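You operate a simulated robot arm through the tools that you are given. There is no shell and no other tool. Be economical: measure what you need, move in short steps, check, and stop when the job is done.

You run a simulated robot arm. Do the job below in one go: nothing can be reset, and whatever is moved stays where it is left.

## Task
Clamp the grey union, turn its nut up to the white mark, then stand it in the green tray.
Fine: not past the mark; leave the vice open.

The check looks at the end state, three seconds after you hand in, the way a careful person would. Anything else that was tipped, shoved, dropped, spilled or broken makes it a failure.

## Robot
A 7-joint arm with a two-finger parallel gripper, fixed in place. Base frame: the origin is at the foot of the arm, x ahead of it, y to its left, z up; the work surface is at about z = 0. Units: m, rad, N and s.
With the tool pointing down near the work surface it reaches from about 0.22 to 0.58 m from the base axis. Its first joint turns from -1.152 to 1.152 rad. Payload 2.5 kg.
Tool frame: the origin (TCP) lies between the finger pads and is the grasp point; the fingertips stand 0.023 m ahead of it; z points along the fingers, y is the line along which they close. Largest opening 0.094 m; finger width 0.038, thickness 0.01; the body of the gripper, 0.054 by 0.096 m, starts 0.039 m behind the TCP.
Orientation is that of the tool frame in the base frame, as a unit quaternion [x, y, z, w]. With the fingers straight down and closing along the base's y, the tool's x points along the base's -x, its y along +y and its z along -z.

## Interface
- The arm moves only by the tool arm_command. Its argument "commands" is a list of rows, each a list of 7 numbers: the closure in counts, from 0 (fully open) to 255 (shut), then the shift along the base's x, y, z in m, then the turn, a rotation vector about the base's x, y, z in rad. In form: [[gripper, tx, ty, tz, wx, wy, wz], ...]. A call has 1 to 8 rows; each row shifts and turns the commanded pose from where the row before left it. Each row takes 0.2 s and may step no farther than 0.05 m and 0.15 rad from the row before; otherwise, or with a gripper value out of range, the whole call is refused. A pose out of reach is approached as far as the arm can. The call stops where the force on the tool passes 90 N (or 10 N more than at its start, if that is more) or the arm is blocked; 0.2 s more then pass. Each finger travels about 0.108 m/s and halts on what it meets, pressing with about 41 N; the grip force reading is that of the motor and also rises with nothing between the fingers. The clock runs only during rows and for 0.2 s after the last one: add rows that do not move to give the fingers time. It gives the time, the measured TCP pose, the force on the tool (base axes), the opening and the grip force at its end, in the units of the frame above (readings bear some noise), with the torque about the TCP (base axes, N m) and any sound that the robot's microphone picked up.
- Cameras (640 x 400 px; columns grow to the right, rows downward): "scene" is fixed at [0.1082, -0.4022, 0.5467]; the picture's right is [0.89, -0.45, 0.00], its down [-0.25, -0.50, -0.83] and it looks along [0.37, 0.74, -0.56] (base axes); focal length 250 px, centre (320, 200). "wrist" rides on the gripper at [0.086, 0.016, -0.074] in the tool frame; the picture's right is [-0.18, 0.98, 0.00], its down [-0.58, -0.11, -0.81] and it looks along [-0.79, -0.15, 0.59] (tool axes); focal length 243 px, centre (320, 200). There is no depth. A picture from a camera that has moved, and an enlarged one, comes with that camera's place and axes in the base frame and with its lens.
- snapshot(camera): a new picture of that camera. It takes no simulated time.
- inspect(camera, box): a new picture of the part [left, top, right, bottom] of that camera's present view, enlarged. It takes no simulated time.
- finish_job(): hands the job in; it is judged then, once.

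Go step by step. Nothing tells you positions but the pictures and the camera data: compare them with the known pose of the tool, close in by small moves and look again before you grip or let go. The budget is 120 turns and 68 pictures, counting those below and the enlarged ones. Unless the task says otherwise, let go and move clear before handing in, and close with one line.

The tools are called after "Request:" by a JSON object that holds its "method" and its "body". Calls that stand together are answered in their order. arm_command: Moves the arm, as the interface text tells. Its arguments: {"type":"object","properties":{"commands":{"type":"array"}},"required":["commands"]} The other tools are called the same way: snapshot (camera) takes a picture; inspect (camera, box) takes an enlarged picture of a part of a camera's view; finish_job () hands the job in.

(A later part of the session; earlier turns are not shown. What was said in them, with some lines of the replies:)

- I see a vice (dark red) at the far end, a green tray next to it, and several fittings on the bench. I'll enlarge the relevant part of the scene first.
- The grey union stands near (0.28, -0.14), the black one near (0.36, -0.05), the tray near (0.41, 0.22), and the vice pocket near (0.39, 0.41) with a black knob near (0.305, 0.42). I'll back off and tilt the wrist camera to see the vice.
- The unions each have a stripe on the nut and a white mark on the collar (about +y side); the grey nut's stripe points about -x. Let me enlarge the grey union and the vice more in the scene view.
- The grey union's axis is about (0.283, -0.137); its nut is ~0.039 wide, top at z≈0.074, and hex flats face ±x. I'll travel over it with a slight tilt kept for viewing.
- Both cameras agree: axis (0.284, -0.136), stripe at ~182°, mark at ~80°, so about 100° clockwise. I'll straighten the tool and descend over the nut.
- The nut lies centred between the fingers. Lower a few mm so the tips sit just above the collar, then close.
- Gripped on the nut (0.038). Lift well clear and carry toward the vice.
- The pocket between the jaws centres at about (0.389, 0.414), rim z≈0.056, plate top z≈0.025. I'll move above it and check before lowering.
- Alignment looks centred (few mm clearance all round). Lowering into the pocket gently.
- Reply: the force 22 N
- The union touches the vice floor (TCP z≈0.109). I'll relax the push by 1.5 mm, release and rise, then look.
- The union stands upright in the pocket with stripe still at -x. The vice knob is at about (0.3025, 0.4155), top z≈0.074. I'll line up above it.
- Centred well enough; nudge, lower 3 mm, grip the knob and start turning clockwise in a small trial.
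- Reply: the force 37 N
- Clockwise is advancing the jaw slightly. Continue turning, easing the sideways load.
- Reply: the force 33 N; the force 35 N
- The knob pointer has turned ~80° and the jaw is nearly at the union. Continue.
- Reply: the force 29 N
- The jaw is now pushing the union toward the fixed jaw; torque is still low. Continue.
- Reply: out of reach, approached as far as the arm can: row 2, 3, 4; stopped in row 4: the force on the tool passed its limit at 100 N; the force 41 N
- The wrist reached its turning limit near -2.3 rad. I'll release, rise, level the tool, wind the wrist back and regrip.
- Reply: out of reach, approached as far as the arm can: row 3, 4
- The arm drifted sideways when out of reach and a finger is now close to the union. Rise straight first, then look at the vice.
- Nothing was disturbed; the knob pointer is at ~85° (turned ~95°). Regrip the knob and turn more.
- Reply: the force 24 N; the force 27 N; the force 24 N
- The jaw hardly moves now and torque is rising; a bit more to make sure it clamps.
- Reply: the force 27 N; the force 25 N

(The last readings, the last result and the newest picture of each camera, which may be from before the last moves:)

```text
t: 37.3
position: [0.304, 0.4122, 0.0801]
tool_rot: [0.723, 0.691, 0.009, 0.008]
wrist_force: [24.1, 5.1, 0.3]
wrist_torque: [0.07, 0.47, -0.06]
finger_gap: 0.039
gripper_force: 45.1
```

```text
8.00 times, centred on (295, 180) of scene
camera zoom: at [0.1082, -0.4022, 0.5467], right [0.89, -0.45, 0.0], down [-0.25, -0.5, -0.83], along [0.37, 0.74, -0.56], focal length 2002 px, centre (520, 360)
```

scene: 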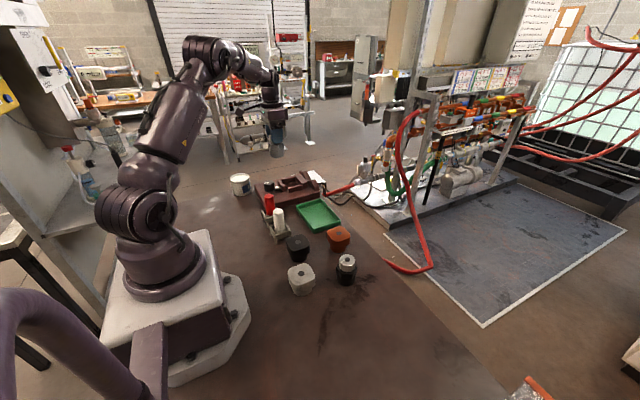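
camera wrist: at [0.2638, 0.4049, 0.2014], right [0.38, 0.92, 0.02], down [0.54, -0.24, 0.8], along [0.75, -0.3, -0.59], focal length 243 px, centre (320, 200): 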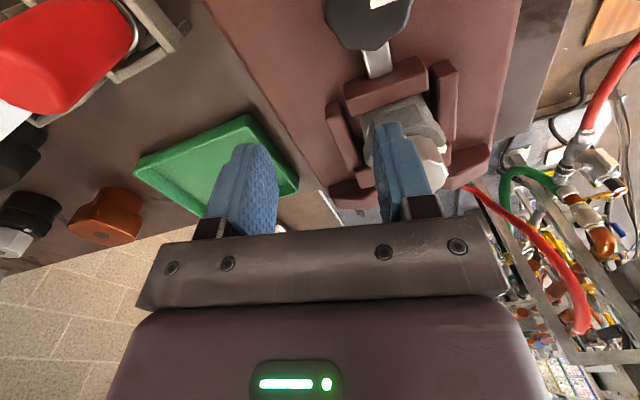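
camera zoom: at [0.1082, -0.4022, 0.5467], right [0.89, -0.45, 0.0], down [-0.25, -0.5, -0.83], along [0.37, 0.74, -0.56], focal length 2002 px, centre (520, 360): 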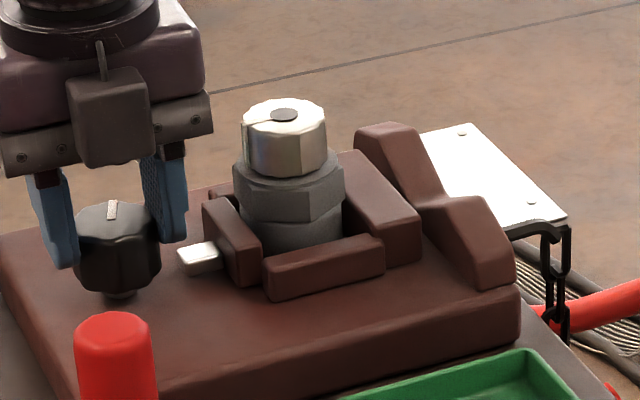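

The knob torque peaked at 0.74 N·m and slipped on the grip with the jaw stationary, so the union is clamped. Release, rise, unwind the wrist and go over the nut.

Request:
{"method": "arm_command", "body": {"commands": [[100, 0, 0, 0, 0, 0, 0], [100, 0, 0, 0, 0, 0, 0], [100, 0, 0, 0.03, 0, 0, 0], [100, 0, 0, 0.045, 0, 0, 0], [100, 0, 0, 0.045, 0, 0, 0], [100, 0, 0, 0, 0, 0, 0.15], [100, 0, 0, 0, 0, 0, 0.15], [100, 0, 0, 0, 0, 0, 0.15]]}}

Request:
{"method": "arm_command", "body": {"commands": [[100, 0, 0, 0, 0, 0, 0.15], [100, 0, 0, 0, 0, 0, 0.15], [100, 0, 0, 0, 0, 0, 0.15], [100, 0, 0, 0, 0, 0, 0.15], [100, 0, 0, 0, 0, 0, 0.15], [100, 0, 0, 0, 0, 0, 0.15], [100, 0.02, 0, 0, 0, 0, 0.15], [100, 0.02, 0, 0, 0, 0, 0]]}}

Request:
{"method": "arm_command", "body": {"commands": [[100, 0.0, 0, 0, 0, 0, 0.1], [100, 0, 0, 0, 0, 0, 0], [100, 0, 0, 0, 0, 0, 0]]}}

Request:
{"method": "inspect", "body": {"camera": "wrist", "box": [240, 20, 440, 180]}}

```text
t: 39.1
position: [0.302, 0.4128, 0.2015]
tool_rot: [0.548, 0.837, 0.008, 0.005]
wrist_force: [0.1, -0.1, -0.5]
wrist_torque: [-0.01, -0.01, -0.04]
finger_gap: 0.057
gripper_force: 0.0
```

```text
t: 40.9
position: [0.3422, 0.4118, 0.2027]
tool_rot: [0.054, 0.998, 0.011, 0.001]
wrist_force: [-0.5, 0.3, 0.1]
wrist_torque: [0.01, -0.03, 0.01]
finger_gap: 0.0572
gripper_force: 0.1
```

```text
t: 41.7
position: [0.3419, 0.4122, 0.2015]
tool_rot: [0.005, 1.0, 0.01, 0.0]
wrist_force: [-0.7, 0.0, -0.1]
wrist_torque: [0.01, 0.01, -0.02]
finger_gap: 0.0569
gripper_force: 0.0
```

```text
2.50 times, centred on (340, 100) of wrist
camera zoom: at [0.2555, 0.4273, 0.2773], right [0.19, 0.98, 0.02], down [0.58, -0.13, 0.8], along [0.79, -0.14, -0.59], focal length 606 px, centre (270, 450)
```

zoom: 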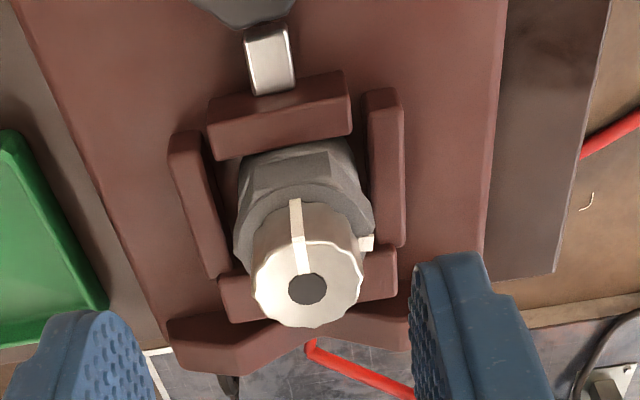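

The jaws now close on the union. Nut axis ≈ (0.3925, 0.418). Move over it, level the small tilt, lower.

Request:
{"method": "arm_command", "body": {"commands": [[92, 0.026, 0.003, 0, -0.02, 0, 0], [92, 0.0245, 0.0025, 0, 0, 0, 0], [92, 0, 0, -0.03, 0, 0, 0], [92, 0, 0, -0.03, 0, 0, 0], [92, 0, 0, 0, 0, 0, 0]]}}

Request:
{"method": "inspect", "body": {"camera": "wrist", "box": [200, 60, 440, 230]}}

```text
t: 42.9
position: [0.3922, 0.4173, 0.1433]
tool_rot: [0.005, 1.0, 0.001, -0.001]
wrist_force: [-0.1, -0.6, -0.2]
wrist_torque: [0.02, -0.02, -0.01]
finger_gap: 0.0602
gripper_force: 0.1
```

```text
2.35 times, centred on (320, 145) of wrist
camera zoom: at [0.306, 0.4347, 0.2178], right [0.19, 0.98, 0.0], down [0.58, -0.12, 0.81], along [0.79, -0.16, -0.59], focal length 571 px, centre (320, 329)
```

zoom: 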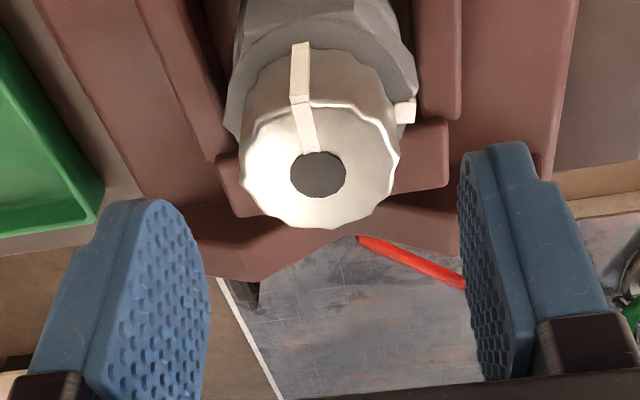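

Centred. Lower to grip height, close on the nut and turn about 0.6 rad clockwise first.

Request:
{"method": "arm_command", "body": {"commands": [[92, 0, 0.0005, -0.02, 0, 0, 0], [92, 0, 0, -0.013, 0, 0, 0], [220, 0, 0, 0, 0, 0, 0], [220, 0, 0, 0, 0, 0, 0], [220, 0, 0, 0, 0, 0, 0]]}}

Request:
{"method": "arm_command", "body": {"commands": [[220, 0, 0, 0, 0, 0, -0.12], [220, 0, 0, 0, 0, 0, -0.12], [220, 0, 0, 0, 0, 0, -0.12], [220, 0, 0, 0, 0, 0, -0.12], [220, 0, 0, 0, 0, 0, -0.12], [220, 0, 0, 0, 0, 0, 0]]}}

Request:
{"method": "inspect", "body": {"camera": "scene", "box": [260, 145, 330, 205]}}

Request:
{"method": "inspect", "body": {"camera": "wrist", "box": [200, 60, 440, 230]}}

```text
t: 44.1
position: [0.3937, 0.4177, 0.1097]
tool_rot: [0.005, 1.0, 0.001, 0.0]
wrist_force: [0.0, 1.6, -0.7]
wrist_torque: [0.18, 0.01, 0.03]
finger_gap: 0.0381
gripper_force: 41.0
```

```text
t: 45.5
position: [0.3937, 0.4175, 0.1101]
tool_rot: [0.302, 0.953, 0.001, 0.0]
wrist_force: [-15.3, -6.6, 18.6]
wrist_torque: [-0.45, 0.67, -0.03]
finger_gap: 0.0382
gripper_force: 41.1
```

```text
6.67 times, centred on (295, 175) of scene
camera zoom: at [0.1081, -0.4023, 0.5467], right [0.89, -0.45, 0.0], down [-0.25, -0.5, -0.83], along [0.37, 0.74, -0.56], focal length 1668 px, centre (487, 367)
```

zoom: 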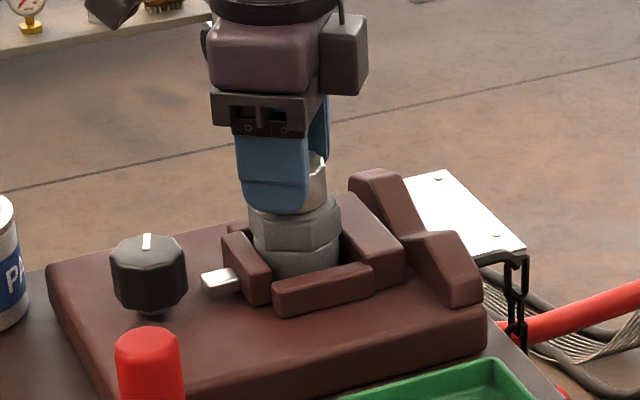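

```text
2.35 times, centred on (320, 145) of wrist
camera zoom: at [0.3312, 0.4816, 0.184], right [0.72, 0.7, 0.0], down [0.41, -0.42, 0.81], along [0.56, -0.58, -0.59], focal length 571 px, centre (320, 329)
```

zoom: 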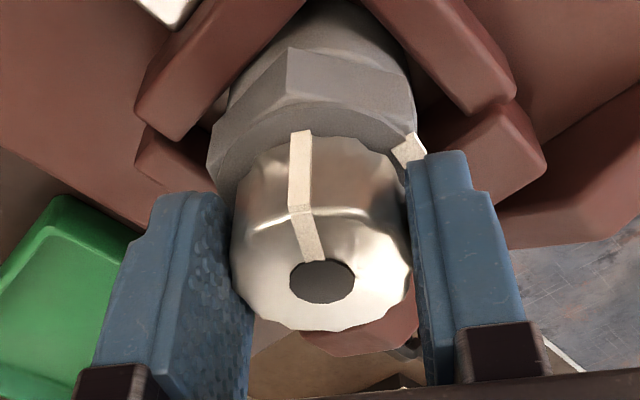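

The nut follows while the mark stays at ~82°, so the vice holds. Turned ~35°; I'll go on by 0.72 rad and check again.

Request:
{"method": "arm_command", "body": {"commands": [[220, 0, 0, 0, 0, 0, -0.12], [220, 0, 0, 0, 0, 0, -0.12], [220, 0, 0, 0, 0, 0, -0.12], [220, 0, 0, 0, 0, 0, -0.12], [220, 0, 0, 0, 0, 0, -0.12], [220, 0, 0, 0, 0, 0, -0.12], [220, 0, 0, 0, 0, 0, 0]]}}

Request:
{"method": "inspect", "body": {"camera": "wrist", "box": [200, 60, 440, 230]}}

```text
t: 47.1
position: [0.3933, 0.4187, 0.1097]
tool_rot: [0.618, 0.786, 0.003, 0.001]
wrist_force: [10.2, 9.7, 7.0]
wrist_torque: [0.62, -0.53, 0.02]
finger_gap: 0.0378
gripper_force: 40.7
```

```text
2.35 times, centred on (320, 145) of wrist
camera zoom: at [0.3887, 0.5061, 0.1839], right [1.0, 0.05, 0.01], down [0.03, -0.59, 0.81], along [0.04, -0.8, -0.59], focal length 571 px, centre (320, 329)
```

zoom: 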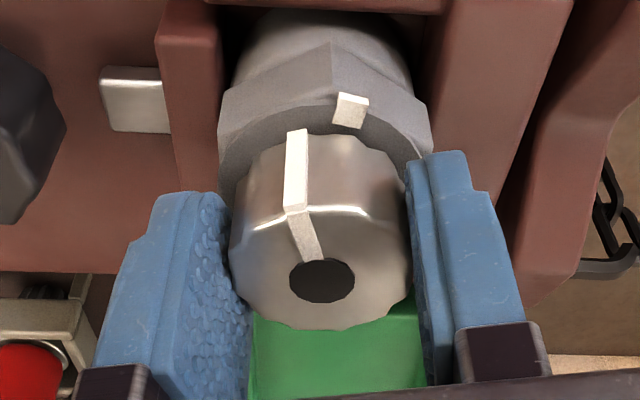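

Stripe at ~107°, mark at ~80°: about 0.46 rad left. Turn 0.36 and look closely.

Request:
{"method": "arm_command", "body": {"commands": [[220, 0, 0, 0, 0, 0, -0.12], [220, 0, 0, 0, 0, 0, -0.12], [220, 0, 0, 0, 0, 0, -0.12], [220, 0, 0, 0, 0, 0, 0]]}}

Request:
{"method": "inspect", "body": {"camera": "wrist", "box": [270, 80, 370, 190]}}

```text
t: 48.1
position: [0.3954, 0.419, 0.1093]
tool_rot: [0.75, 0.662, 0.003, 0.0]
wrist_force: [14.2, 8.4, 8.3]
wrist_torque: [0.44, -0.79, 0.03]
finger_gap: 0.0376
gripper_force: 41.4
```

```text
3.64 times, centred on (320, 135) of wrist
camera zoom: at [0.4201, 0.5017, 0.1841], right [0.95, -0.3, 0.0], down [-0.18, -0.57, 0.8], along [-0.24, -0.77, -0.59], focal length 882 px, centre (320, 436)
```

zoom: 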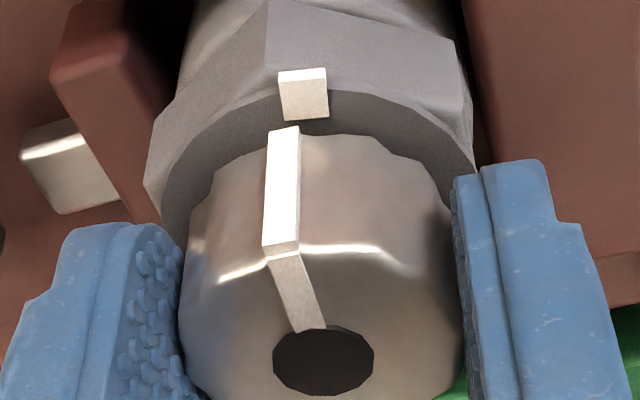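

About 8° left. Turn 0.11 rad more.

Request:
{"method": "arm_command", "body": {"commands": [[220, 0, 0, 0, 0, 0, -0.055], [220, 0, 0, 0, 0, 0, -0.055], [220, 0, 0, 0, 0, 0, 0]]}}

Request:
{"method": "inspect", "body": {"camera": "wrist", "box": [270, 80, 370, 190]}}

```text
t: 48.9
position: [0.394, 0.4181, 0.1087]
tool_rot: [0.784, 0.62, 0.001, 0.002]
wrist_force: [13.2, 4.4, 12.4]
wrist_torque: [0.18, -0.59, 0.02]
finger_gap: 0.0379
gripper_force: 40.7
```

```text
3.64 times, centred on (320, 135) of wrist
camera zoom: at [0.4292, 0.4983, 0.1838], right [0.91, -0.41, 0.0], down [-0.24, -0.54, 0.8], along [-0.32, -0.74, -0.59], focal length 882 px, centre (320, 436)
```

zoom: 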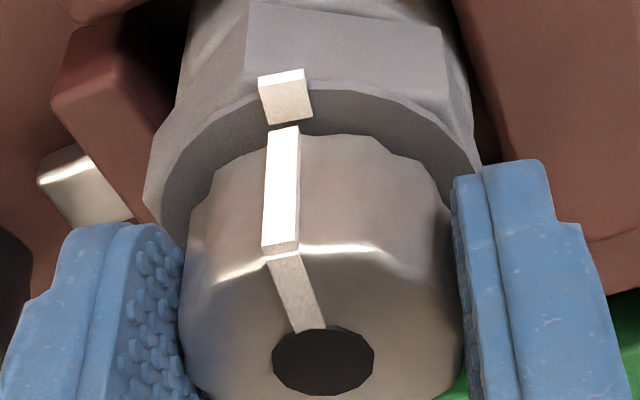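

About 4° left. One fine step of 0.05 rad.

Request:
{"method": "arm_command", "body": {"commands": [[220, 0, 0, 0, 0, 0, -0.05], [220, 0, 0, 0, 0, 0, 0]]}}

Request:
{"method": "inspect", "body": {"camera": "wrist", "box": [270, 80, 370, 190]}}

```text
t: 49.5
position: [0.3943, 0.4187, 0.1091]
tool_rot: [0.8, 0.6, 0.002, 0.001]
wrist_force: [14.1, 1.5, 15.7]
wrist_torque: [-0.01, -0.58, 0.02]
finger_gap: 0.0381
gripper_force: 41.1
```

```text
3.64 times, centred on (320, 135) of wrist
camera zoom: at [0.4332, 0.4964, 0.1838], right [0.89, -0.45, 0.0], down [-0.27, -0.53, 0.81], along [-0.36, -0.72, -0.59], focal length 882 px, centre (320, 436)
```

zoom: 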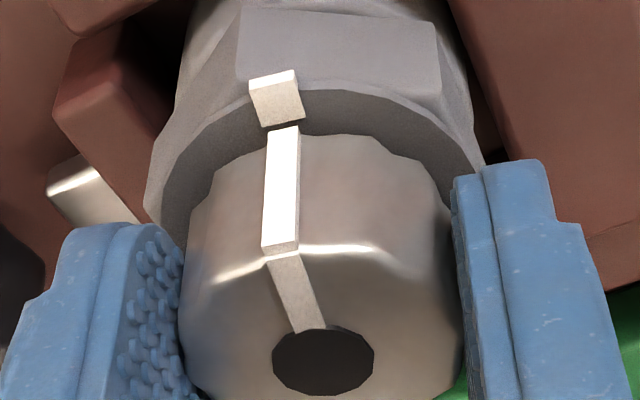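

Within ~1.5°, on the short side. A last touch of 0.012 rad, then release, rise and verify from above.

Request:
{"method": "arm_command", "body": {"commands": [[220, 0, 0, 0, 0, 0, -0.012], [220, 0, 0, 0, 0, 0, 0], [92, 0, 0, 0, 0, 0, 0], [92, 0, 0, 0, 0, 0, 0], [92, 0, 0, 0.03, 0, 0, 0], [92, 0, 0, 0.03, 0, 0, 0], [92, 0, 0, 0, 0, 0, 0]]}}

Request:
{"method": "snapshot", "body": {"camera": "wrist"}}

```text
t: 51.1
position: [0.3925, 0.4188, 0.1707]
tool_rot: [0.803, 0.596, 0.0, 0.0]
wrist_force: [-0.3, 0.6, -0.7]
wrist_torque: [-0.04, 0.01, 0.04]
finger_gap: 0.0602
gripper_force: 0.1
```

```text
19 pictures are left
camera wrist: at [0.4329, 0.4968, 0.2449], right [0.89, -0.46, 0.0], down [-0.27, -0.52, 0.81], along [-0.37, -0.72, -0.59], focal length 243 px, centre (320, 200)
```

wrist: 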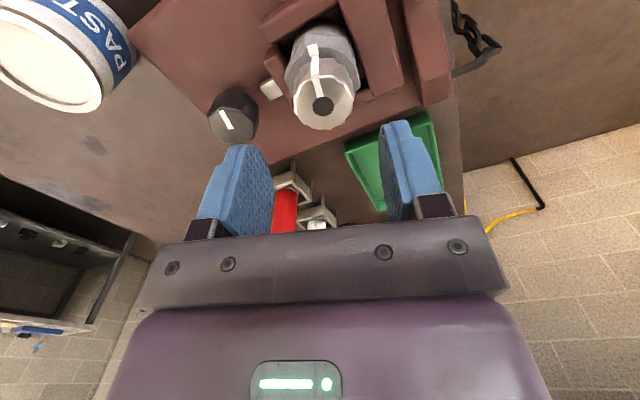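

Request:
{"method": "inspect", "body": {"camera": "wrist", "box": [280, 20, 370, 140]}}

```text
3.33 times, centred on (325, 80) of wrist
camera zoom: at [0.4329, 0.4968, 0.2449], right [0.89, -0.46, 0.0], down [-0.27, -0.52, 0.81], along [-0.37, -0.72, -0.59], focal length 809 px, centre (303, 600)
```

zoom: 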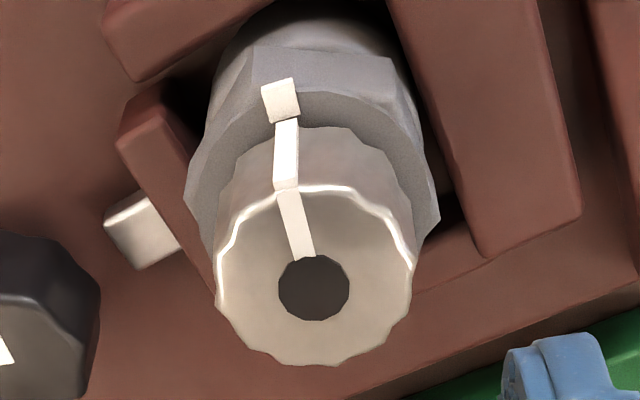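

The stripe now runs straight into the mark (within ~1°). Next, open the vice: move to the knob with the wrist still wound clockwise and turn it back counter-clockwise.

Request:
{"method": "arm_command", "body": {"commands": [[110, -0.045, -0.002, 0, 0, 0, 0], [110, -0.043, -0.002, 0, 0, 0, 0], [110, 0, 0, -0.03, 0, 0, 0], [110, 0, 0, -0.02, 0, 0, 0], [110, 0, 0, 0, 0, 0, 0]]}}

Request:
{"method": "snapshot", "body": {"camera": "wrist"}}

```text
t: 52.3
position: [0.3079, 0.4165, 0.1197]
tool_rot: [0.803, 0.596, 0.001, 0.001]
wrist_force: [0.2, 0.7, 0.1]
wrist_torque: [0.02, 0.01, -0.02]
finger_gap: 0.0536
gripper_force: 0.1
```

```text
17 pictures are left
camera wrist: at [0.3476, 0.494, 0.193], right [0.89, -0.46, 0.0], down [-0.27, -0.52, 0.81], along [-0.37, -0.72, -0.59], focal length 243 px, centre (320, 200)
```

wrist: 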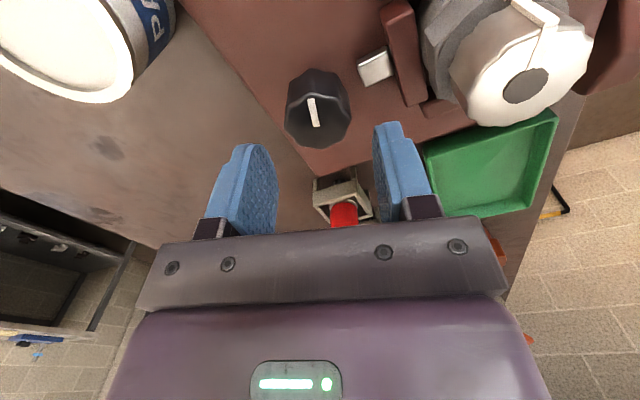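

Request:
{"method": "arm_command", "body": {"commands": [[110, -0.001, 0, -0.02, 0, 0, 0], [110, -0.001, 0, -0.018, 0, 0, 0], [220, 0, 0, 0, 0, 0, 0], [220, 0, 0, 0, 0, 0, 0], [220, 0, 0, 0, 0, 0, 0.1], [220, 0, 0, 0, 0, 0, 0.12], [220, 0, 0, 0, 0, 0, 0.12], [220, 0, 0, 0, 0, 0, 0]]}}

Request:
{"method": "arm_command", "body": {"commands": [[220, 0, 0, 0, 0, 0, 0.12], [220, 0, 0, 0, 0, 0, 0.12], [220, 0, 0, 0, 0, 0, 0.12], [220, 0, 0, 0, 0, 0, 0.12], [220, 0, 0, 0, 0, 0, 0]]}}

Request:
{"method": "inspect", "body": {"camera": "scene", "box": [260, 155, 330, 205]}}

```text
t: 54.1
position: [0.3046, 0.4153, 0.0809]
tool_rot: [0.69, 0.724, 0.001, 0.0]
wrist_force: [-0.5, -4.6, -0.1]
wrist_torque: [1.11, 0.3, 0.0]
finger_gap: 0.0397
gripper_force: 45.2
```

```text
t: 55.3
position: [0.305, 0.4145, 0.0808]
tool_rot: [0.498, 0.867, 0.0, 0.001]
wrist_force: [13.3, 9.1, -9.9]
wrist_torque: [-0.74, -0.19, 0.02]
finger_gap: 0.0396
gripper_force: 45.0
```

```text
8.00 times, centred on (295, 180) of scene
camera zoom: at [0.1082, -0.4022, 0.5468], right [0.89, -0.45, 0.0], down [-0.25, -0.5, -0.83], along [0.37, 0.74, -0.56], focal length 2002 px, centre (520, 360)
```

zoom: 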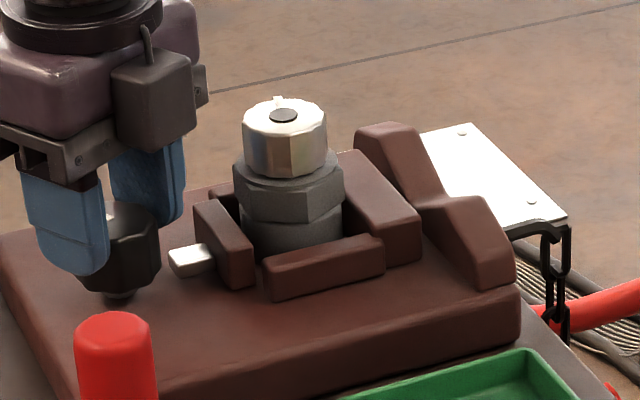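

The jaw is backing off. Keep turning counter-clockwise.

Request:
{"method": "arm_command", "body": {"commands": [[220, 0, 0, 0, 0, 0, 0.12], [220, 0, 0, 0, 0, 0, 0.12], [220, 0, 0, 0, 0, 0, 0.12], [220, 0, 0, 0, 0, 0, 0.12], [220, 0, 0, 0, 0, 0, 0.12], [220, 0, 0, 0, 0, 0, 0.12], [220, 0, 0, 0, 0, 0, 0]]}}

Request:
{"method": "arm_command", "body": {"commands": [[220, 0, 0, 0, 0, 0, 0.12], [220, 0, 0, 0, 0, 0, 0.12], [220, 0, 0, 0, 0, 0, 0.12], [220, 0, 0, 0, 0, 0, 0]]}}

Request:
{"method": "inspect", "body": {"camera": "scene", "box": [260, 155, 330, 205]}}

Request:
{"method": "inspect", "body": {"camera": "wrist", "box": [200, 60, 440, 230]}}

```text
t: 56.9
position: [0.3039, 0.4158, 0.0805]
tool_rot: [0.16, 0.987, 0.002, 0.002]
wrist_force: [26.1, 15.3, -17.7]
wrist_torque: [-0.19, -0.09, -0.02]
finger_gap: 0.0397
gripper_force: 45.1
```

```text
t: 57.9
position: [0.3033, 0.4138, 0.0811]
tool_rot: [-0.02, 1.0, 0.001, 0.001]
wrist_force: [18.0, 6.2, -4.2]
wrist_torque: [-0.11, -1.28, -0.04]
finger_gap: 0.0394
gripper_force: 44.6
```

```text
8.00 times, centred on (295, 180) of scene
camera zoom: at [0.1082, -0.4022, 0.5468], right [0.89, -0.45, 0.0], down [-0.25, -0.5, -0.83], along [0.37, 0.74, -0.56], focal length 2002 px, centre (520, 360)
```

zoom: 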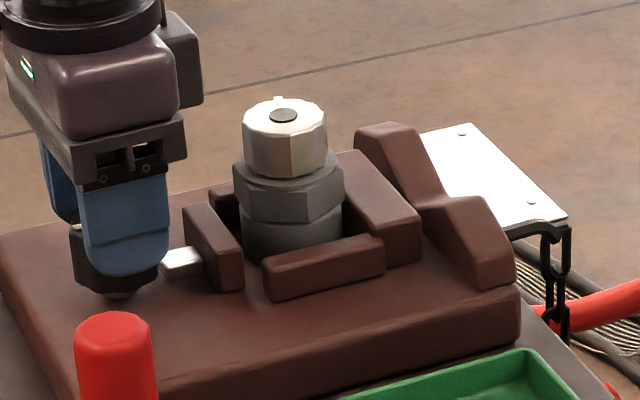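

```text
2.35 times, centred on (320, 145) of wrist
camera zoom: at [0.2159, 0.4268, 0.1553], right [0.14, 0.99, 0.0], down [0.58, -0.09, 0.81], along [0.8, -0.11, -0.59], focal length 571 px, centre (320, 329)
```

zoom: 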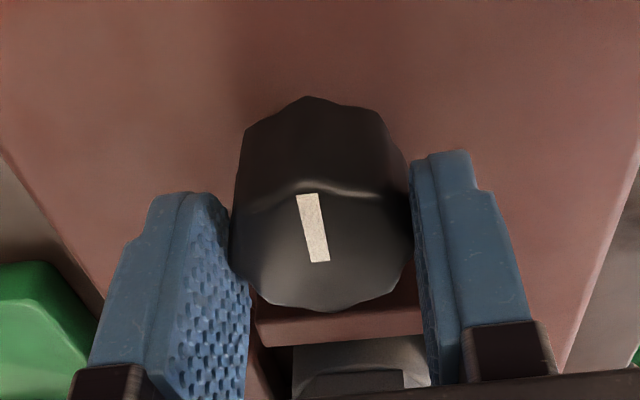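

The vice is open again (pointer back, jaw fully retracted). Release the knob, rise, and go back to the nut.

Request:
{"method": "arm_command", "body": {"commands": [[100, 0, 0, 0, 0, 0, 0], [100, 0, 0, 0, 0, 0, 0], [92, 0, 0, 0.04, 0, 0, 0], [92, 0, 0, 0.045, 0, 0, 0], [92, 0.03, 0.001, 0, 0, 0, -0.04], [92, 0.03, 0.001, 0, 0, 0, 0], [92, 0.029, 0.001, 0, 0, 0, 0], [92, 0, 0, -0.02, 0, 0, 0]]}}

Request:
{"method": "inspect", "body": {"camera": "wrist", "box": [200, 60, 440, 230]}}

```text
t: 59.7
position: [0.3922, 0.4169, 0.1445]
tool_rot: [0.002, 1.0, 0.001, 0.001]
wrist_force: [-0.5, 0.7, 0.4]
wrist_torque: [-0.02, 0.02, -0.01]
finger_gap: 0.0601
gripper_force: 0.0
```

```text
2.35 times, centred on (320, 145) of wrist
camera zoom: at [0.3059, 0.4337, 0.2188], right [0.19, 0.98, 0.0], down [0.58, -0.11, 0.81], along [0.79, -0.15, -0.59], focal length 571 px, centre (320, 329)
```

zoom: 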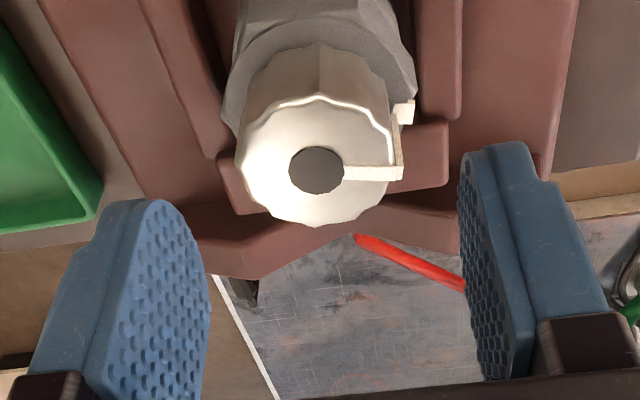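

Stripe and mark are aligned. To avoid pressing on the stripe rib, I'll wind the wrist back to the same grip angle I released at (-1.86 rad) and grip there.

Request:
{"method": "arm_command", "body": {"commands": [[92, 0, 0, 0.02, 0, 0, -0.14], [92, 0, 0, 0, 0, 0, -0.15], [92, 0, 0, 0, 0, 0, -0.15], [92, 0, 0, 0, 0, 0, -0.15], [92, 0, 0, 0, 0, 0, -0.15], [92, 0, 0, 0, 0, 0, -0.15], [92, 0, 0, 0, 0, 0, -0.15], [92, 0, 0, 0, 0, 0, -0.15]]}}

Request:
{"method": "arm_command", "body": {"commands": [[92, 0, 0, 0, 0, 0, -0.15], [92, 0, 0, 0, 0, 0, -0.15], [92, 0, 0, 0, 0, 0, -0.15], [92, 0, 0, 0, 0, 0, -0.15], [92, 0, 0, 0, 0, 0, -0.07], [92, 0, 0, -0.02, 0, 0, 0], [92, 0, 0, 0, 0, 0, 0]]}}

Request:
{"method": "inspect", "body": {"camera": "wrist", "box": [200, 60, 440, 230]}}

```text
t: 61.5
position: [0.3931, 0.4173, 0.1655]
tool_rot: [0.562, 0.827, 0.001, 0.001]
wrist_force: [-0.9, 0.2, -0.2]
wrist_torque: [-0.01, 0.01, -0.01]
finger_gap: 0.06
gripper_force: 0.1
```

```text
t: 63.1
position: [0.3922, 0.4188, 0.1453]
tool_rot: [0.802, 0.597, 0.0, 0.0]
wrist_force: [0.4, 0.7, 0.0]
wrist_torque: [-0.01, 0.01, -0.02]
finger_gap: 0.0599
gripper_force: 0.1
```

```text
2.35 times, centred on (320, 145) of wrist
camera zoom: at [0.4317, 0.4957, 0.2195], right [0.89, -0.46, 0.0], down [-0.27, -0.53, 0.81], along [-0.37, -0.72, -0.59], focal length 571 px, centre (320, 329)
```

zoom: 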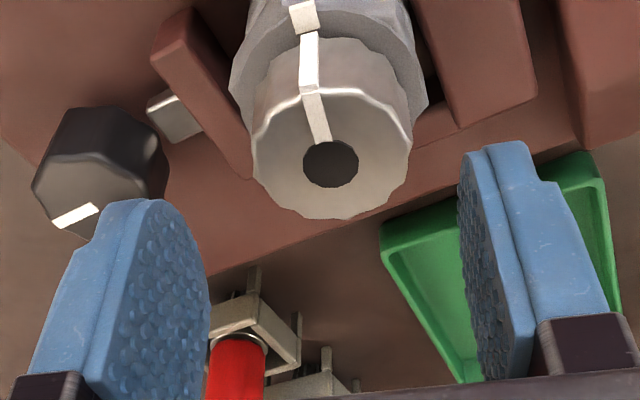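

Aligned. Lower, grip, and lift straight up.

Request:
{"method": "arm_command", "body": {"commands": [[92, 0.001, 0, -0.02, 0, 0, 0], [92, 0, 0, -0.0145, 0, 0, 0], [200, 0, 0, 0, 0, 0, 0], [200, 0, 0, 0, 0, 0, 0], [200, 0, 0, 0, 0, 0, 0], [200, 0, 0, 0, 0, 0, 0]]}}

Request:
{"method": "arm_command", "body": {"commands": [[200, -0.001, 0, 0.015, 0, 0, 0], [200, -0.001, 0, 0.02, 0, 0, 0], [200, 0, 0, 0.04, 0, 0, 0], [200, 0, 0, 0.04, 0, 0, 0], [200, 0, 0, 0, 0, 0, 0]]}}

Request:
{"method": "snapshot", "body": {"camera": "wrist"}}

```text
t: 64.5
position: [0.3926, 0.4181, 0.1121]
tool_rot: [0.803, 0.597, 0.001, 0.001]
wrist_force: [1.0, -0.7, 1.2]
wrist_torque: [0.15, 0.01, 0.0]
finger_gap: 0.0375
gripper_force: 40.9
```

```text
t: 65.7
position: [0.3904, 0.4171, 0.2288]
tool_rot: [0.803, 0.597, 0.0, 0.0]
wrist_force: [-0.1, 0.0, -4.6]
wrist_torque: [0.01, -0.01, -0.01]
finger_gap: 0.038
gripper_force: 40.9
```

```text
11 pictures are left
camera wrist: at [0.4292, 0.4954, 0.3024], right [0.89, -0.46, 0.0], down [-0.27, -0.52, 0.81], along [-0.37, -0.72, -0.59], focal length 243 px, centre (320, 200)
```

wrist: 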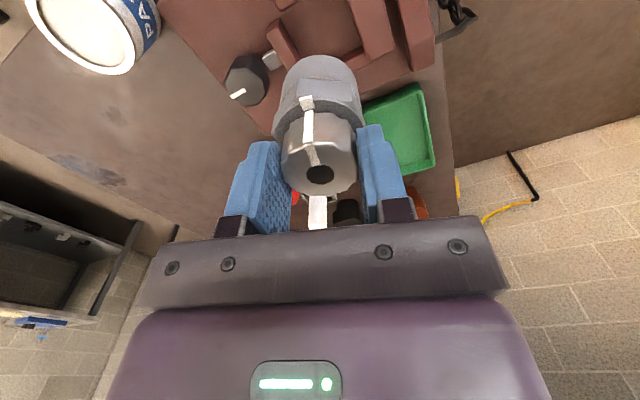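

Held and still aligned. Tray centre ≈ (0.413, 0.225). Move over it, partly lower and look.

Request:
{"method": "arm_command", "body": {"commands": [[200, 0.006, -0.048, 0, 0, 0, 0], [200, 0.006, -0.048, 0, 0, 0, 0], [200, 0.006, -0.048, 0, 0, 0, 0], [200, 0.005, -0.048, 0, 0, 0, 0], [200, 0, 0, -0.04, 0, 0, 0], [200, 0, 0, -0.04, 0, 0, 0], [200, 0, 0, -0.02, 0, 0, 0], [200, 0, 0, 0, 0, 0, 0]]}}

Request:
{"method": "inspect", "body": {"camera": "scene", "box": [275, 170, 355, 240]}}

Request:
{"method": "snapshot", "body": {"camera": "wrist"}}

```text
t: 67.5
position: [0.4138, 0.226, 0.1275]
tool_rot: [0.802, 0.597, 0.001, 0.001]
wrist_force: [0.0, -0.8, -4.1]
wrist_torque: [0.02, 0.02, 0.0]
finger_gap: 0.0378
gripper_force: 41.1
```

```text
5.71 times, centred on (315, 205) of scene
camera zoom: at [0.1082, -0.4022, 0.5467], right [0.89, -0.45, 0.0], down [-0.25, -0.5, -0.83], along [0.37, 0.74, -0.56], focal length 1430 px, centre (349, 171)
```

zoom: 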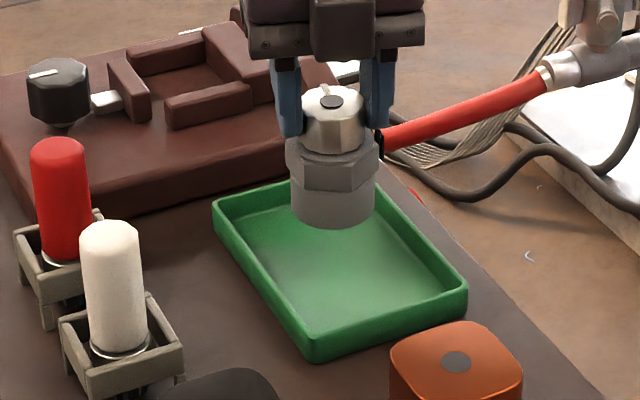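

```text
9 pictures are left
camera wrist: at [0.4535, 0.3031, 0.2026], right [0.89, -0.46, 0.0], down [-0.27, -0.53, 0.81], along [-0.37, -0.72, -0.59], focal length 243 px, centre (320, 200)
```

wrist: 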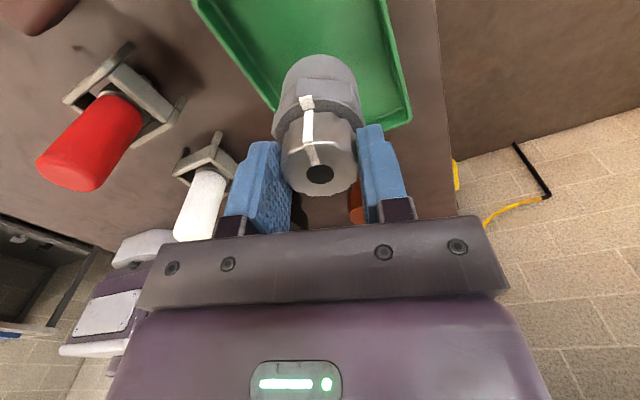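

The drop point falls at the tray's centre. Lower gently to contact.

Request:
{"method": "arm_command", "body": {"commands": [[200, 0, 0, -0.02, 0, 0, 0], [200, 0, 0, -0.014, 0, 0, 0], [200, 0, 0, -0.003, 0, 0, 0], [200, 0, 0, 0, 0, 0, 0]]}}

Request:
{"method": "arm_command", "body": {"commands": [[200, 0, 0, -0.002, 0, 0, 0], [200, 0, 0, 0, 0, 0, 0]]}}

```text
t: 68.5
position: [0.4134, 0.2248, 0.091]
tool_rot: [0.802, 0.597, 0.0, 0.0]
wrist_force: [0.3, -0.4, -4.3]
wrist_torque: [0.03, -0.02, 0.02]
finger_gap: 0.0375
gripper_force: 41.1
```

```text
t: 69.1
position: [0.4128, 0.2256, 0.0876]
tool_rot: [0.802, 0.597, 0.0, 0.001]
wrist_force: [0.2, -0.3, -5.3]
wrist_torque: [0.03, -0.01, -0.01]
finger_gap: 0.0378
gripper_force: 40.8
```

Request:
{"method": "arm_command", "body": {"commands": [[200, 0, 0, -0.0025, 0, 0, 0], [200, 0, 0, 0, 0, 0, 0]]}}

Request:
{"method": "arm_command", "body": {"commands": [[200, 0, 0, -0.002, 0, 0, 0], [200, 0, 0, 0, 0, 0, 0]]}}

```text
t: 69.7
position: [0.4135, 0.225, 0.0848]
tool_rot: [0.802, 0.597, 0.0, 0.001]
wrist_force: [-0.3, -0.5, -4.5]
wrist_torque: [0.0, -0.05, -0.01]
finger_gap: 0.0379
gripper_force: 40.6
```

```text
t: 70.3
position: [0.4141, 0.2255, 0.0838]
tool_rot: [0.802, 0.597, 0.001, 0.001]
wrist_force: [-0.9, 0.5, -0.7]
wrist_torque: [0.06, 0.07, -0.01]
finger_gap: 0.0376
gripper_force: 41.5
```

Weight has just come off: it rests on the tray floor. Release, rise straight up and back off.

Request:
{"method": "arm_command", "body": {"commands": [[160, 0, 0, -0.0005, 0, 0, 0], [92, 0, 0, 0, 0, 0, 0], [92, 0, 0, 0, 0, 0, 0], [92, 0, 0, 0.03, 0, 0, 0], [92, 0, 0, 0.04, 0, 0, 0], [92, 0, 0, 0.04, 0, 0, 0], [92, 0, 0, 0.04, 0, 0, 0], [92, 0, 0.03, 0.03, 0, 0, 0]]}}

Request:
{"method": "inspect", "body": {"camera": "scene", "box": [245, 160, 355, 240]}}

Request:
{"method": "inspect", "body": {"camera": "wrist", "box": [240, 0, 440, 180]}}

```text
t: 72.1
position: [0.4173, 0.2552, 0.2643]
tool_rot: [0.802, 0.597, 0.001, 0.001]
wrist_force: [0.0, 0.4, 0.0]
wrist_torque: [-0.02, -0.01, 0.01]
finger_gap: 0.0598
gripper_force: 0.1
```

```text
5.00 times, centred on (300, 200) of scene
camera zoom: at [0.1082, -0.4023, 0.5467], right [0.89, -0.45, 0.0], down [-0.25, -0.5, -0.83], along [0.37, 0.74, -0.56], focal length 1251 px, centre (420, 200)
```

zoom: 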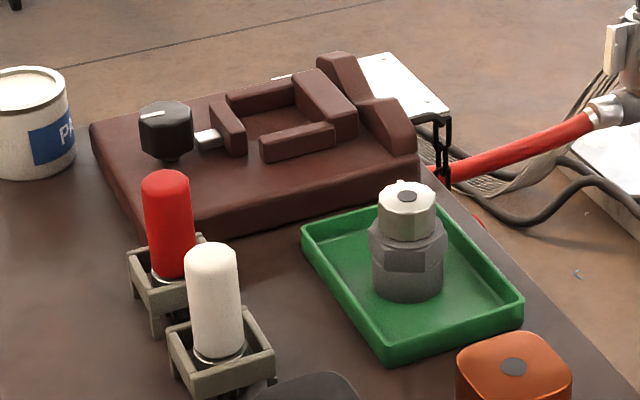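

```text
2.22 times, centred on (340, 90) of wrist
camera zoom: at [0.4567, 0.3337, 0.3385], right [0.89, -0.46, 0.0], down [-0.27, -0.52, 0.81], along [-0.37, -0.72, -0.59], focal length 539 px, centre (276, 444)
```

zoom: 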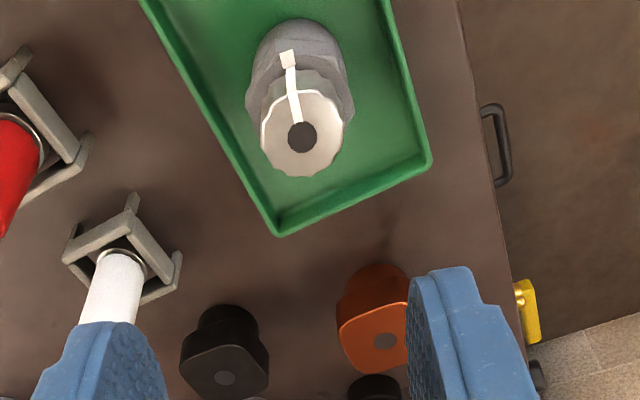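

The union stands upright in the tray with its stripe meeting the mark, the vice is open, and everything else is where it was. The arm is clear, so I'm handing in.

Request:
{"method": "finish_job", "body": {}}

```text
The job is handed in.
```

The grey union was clamped, its nut turned up to the white mark to within about 1°, and it now stands upright in the green tray with the vice left open.
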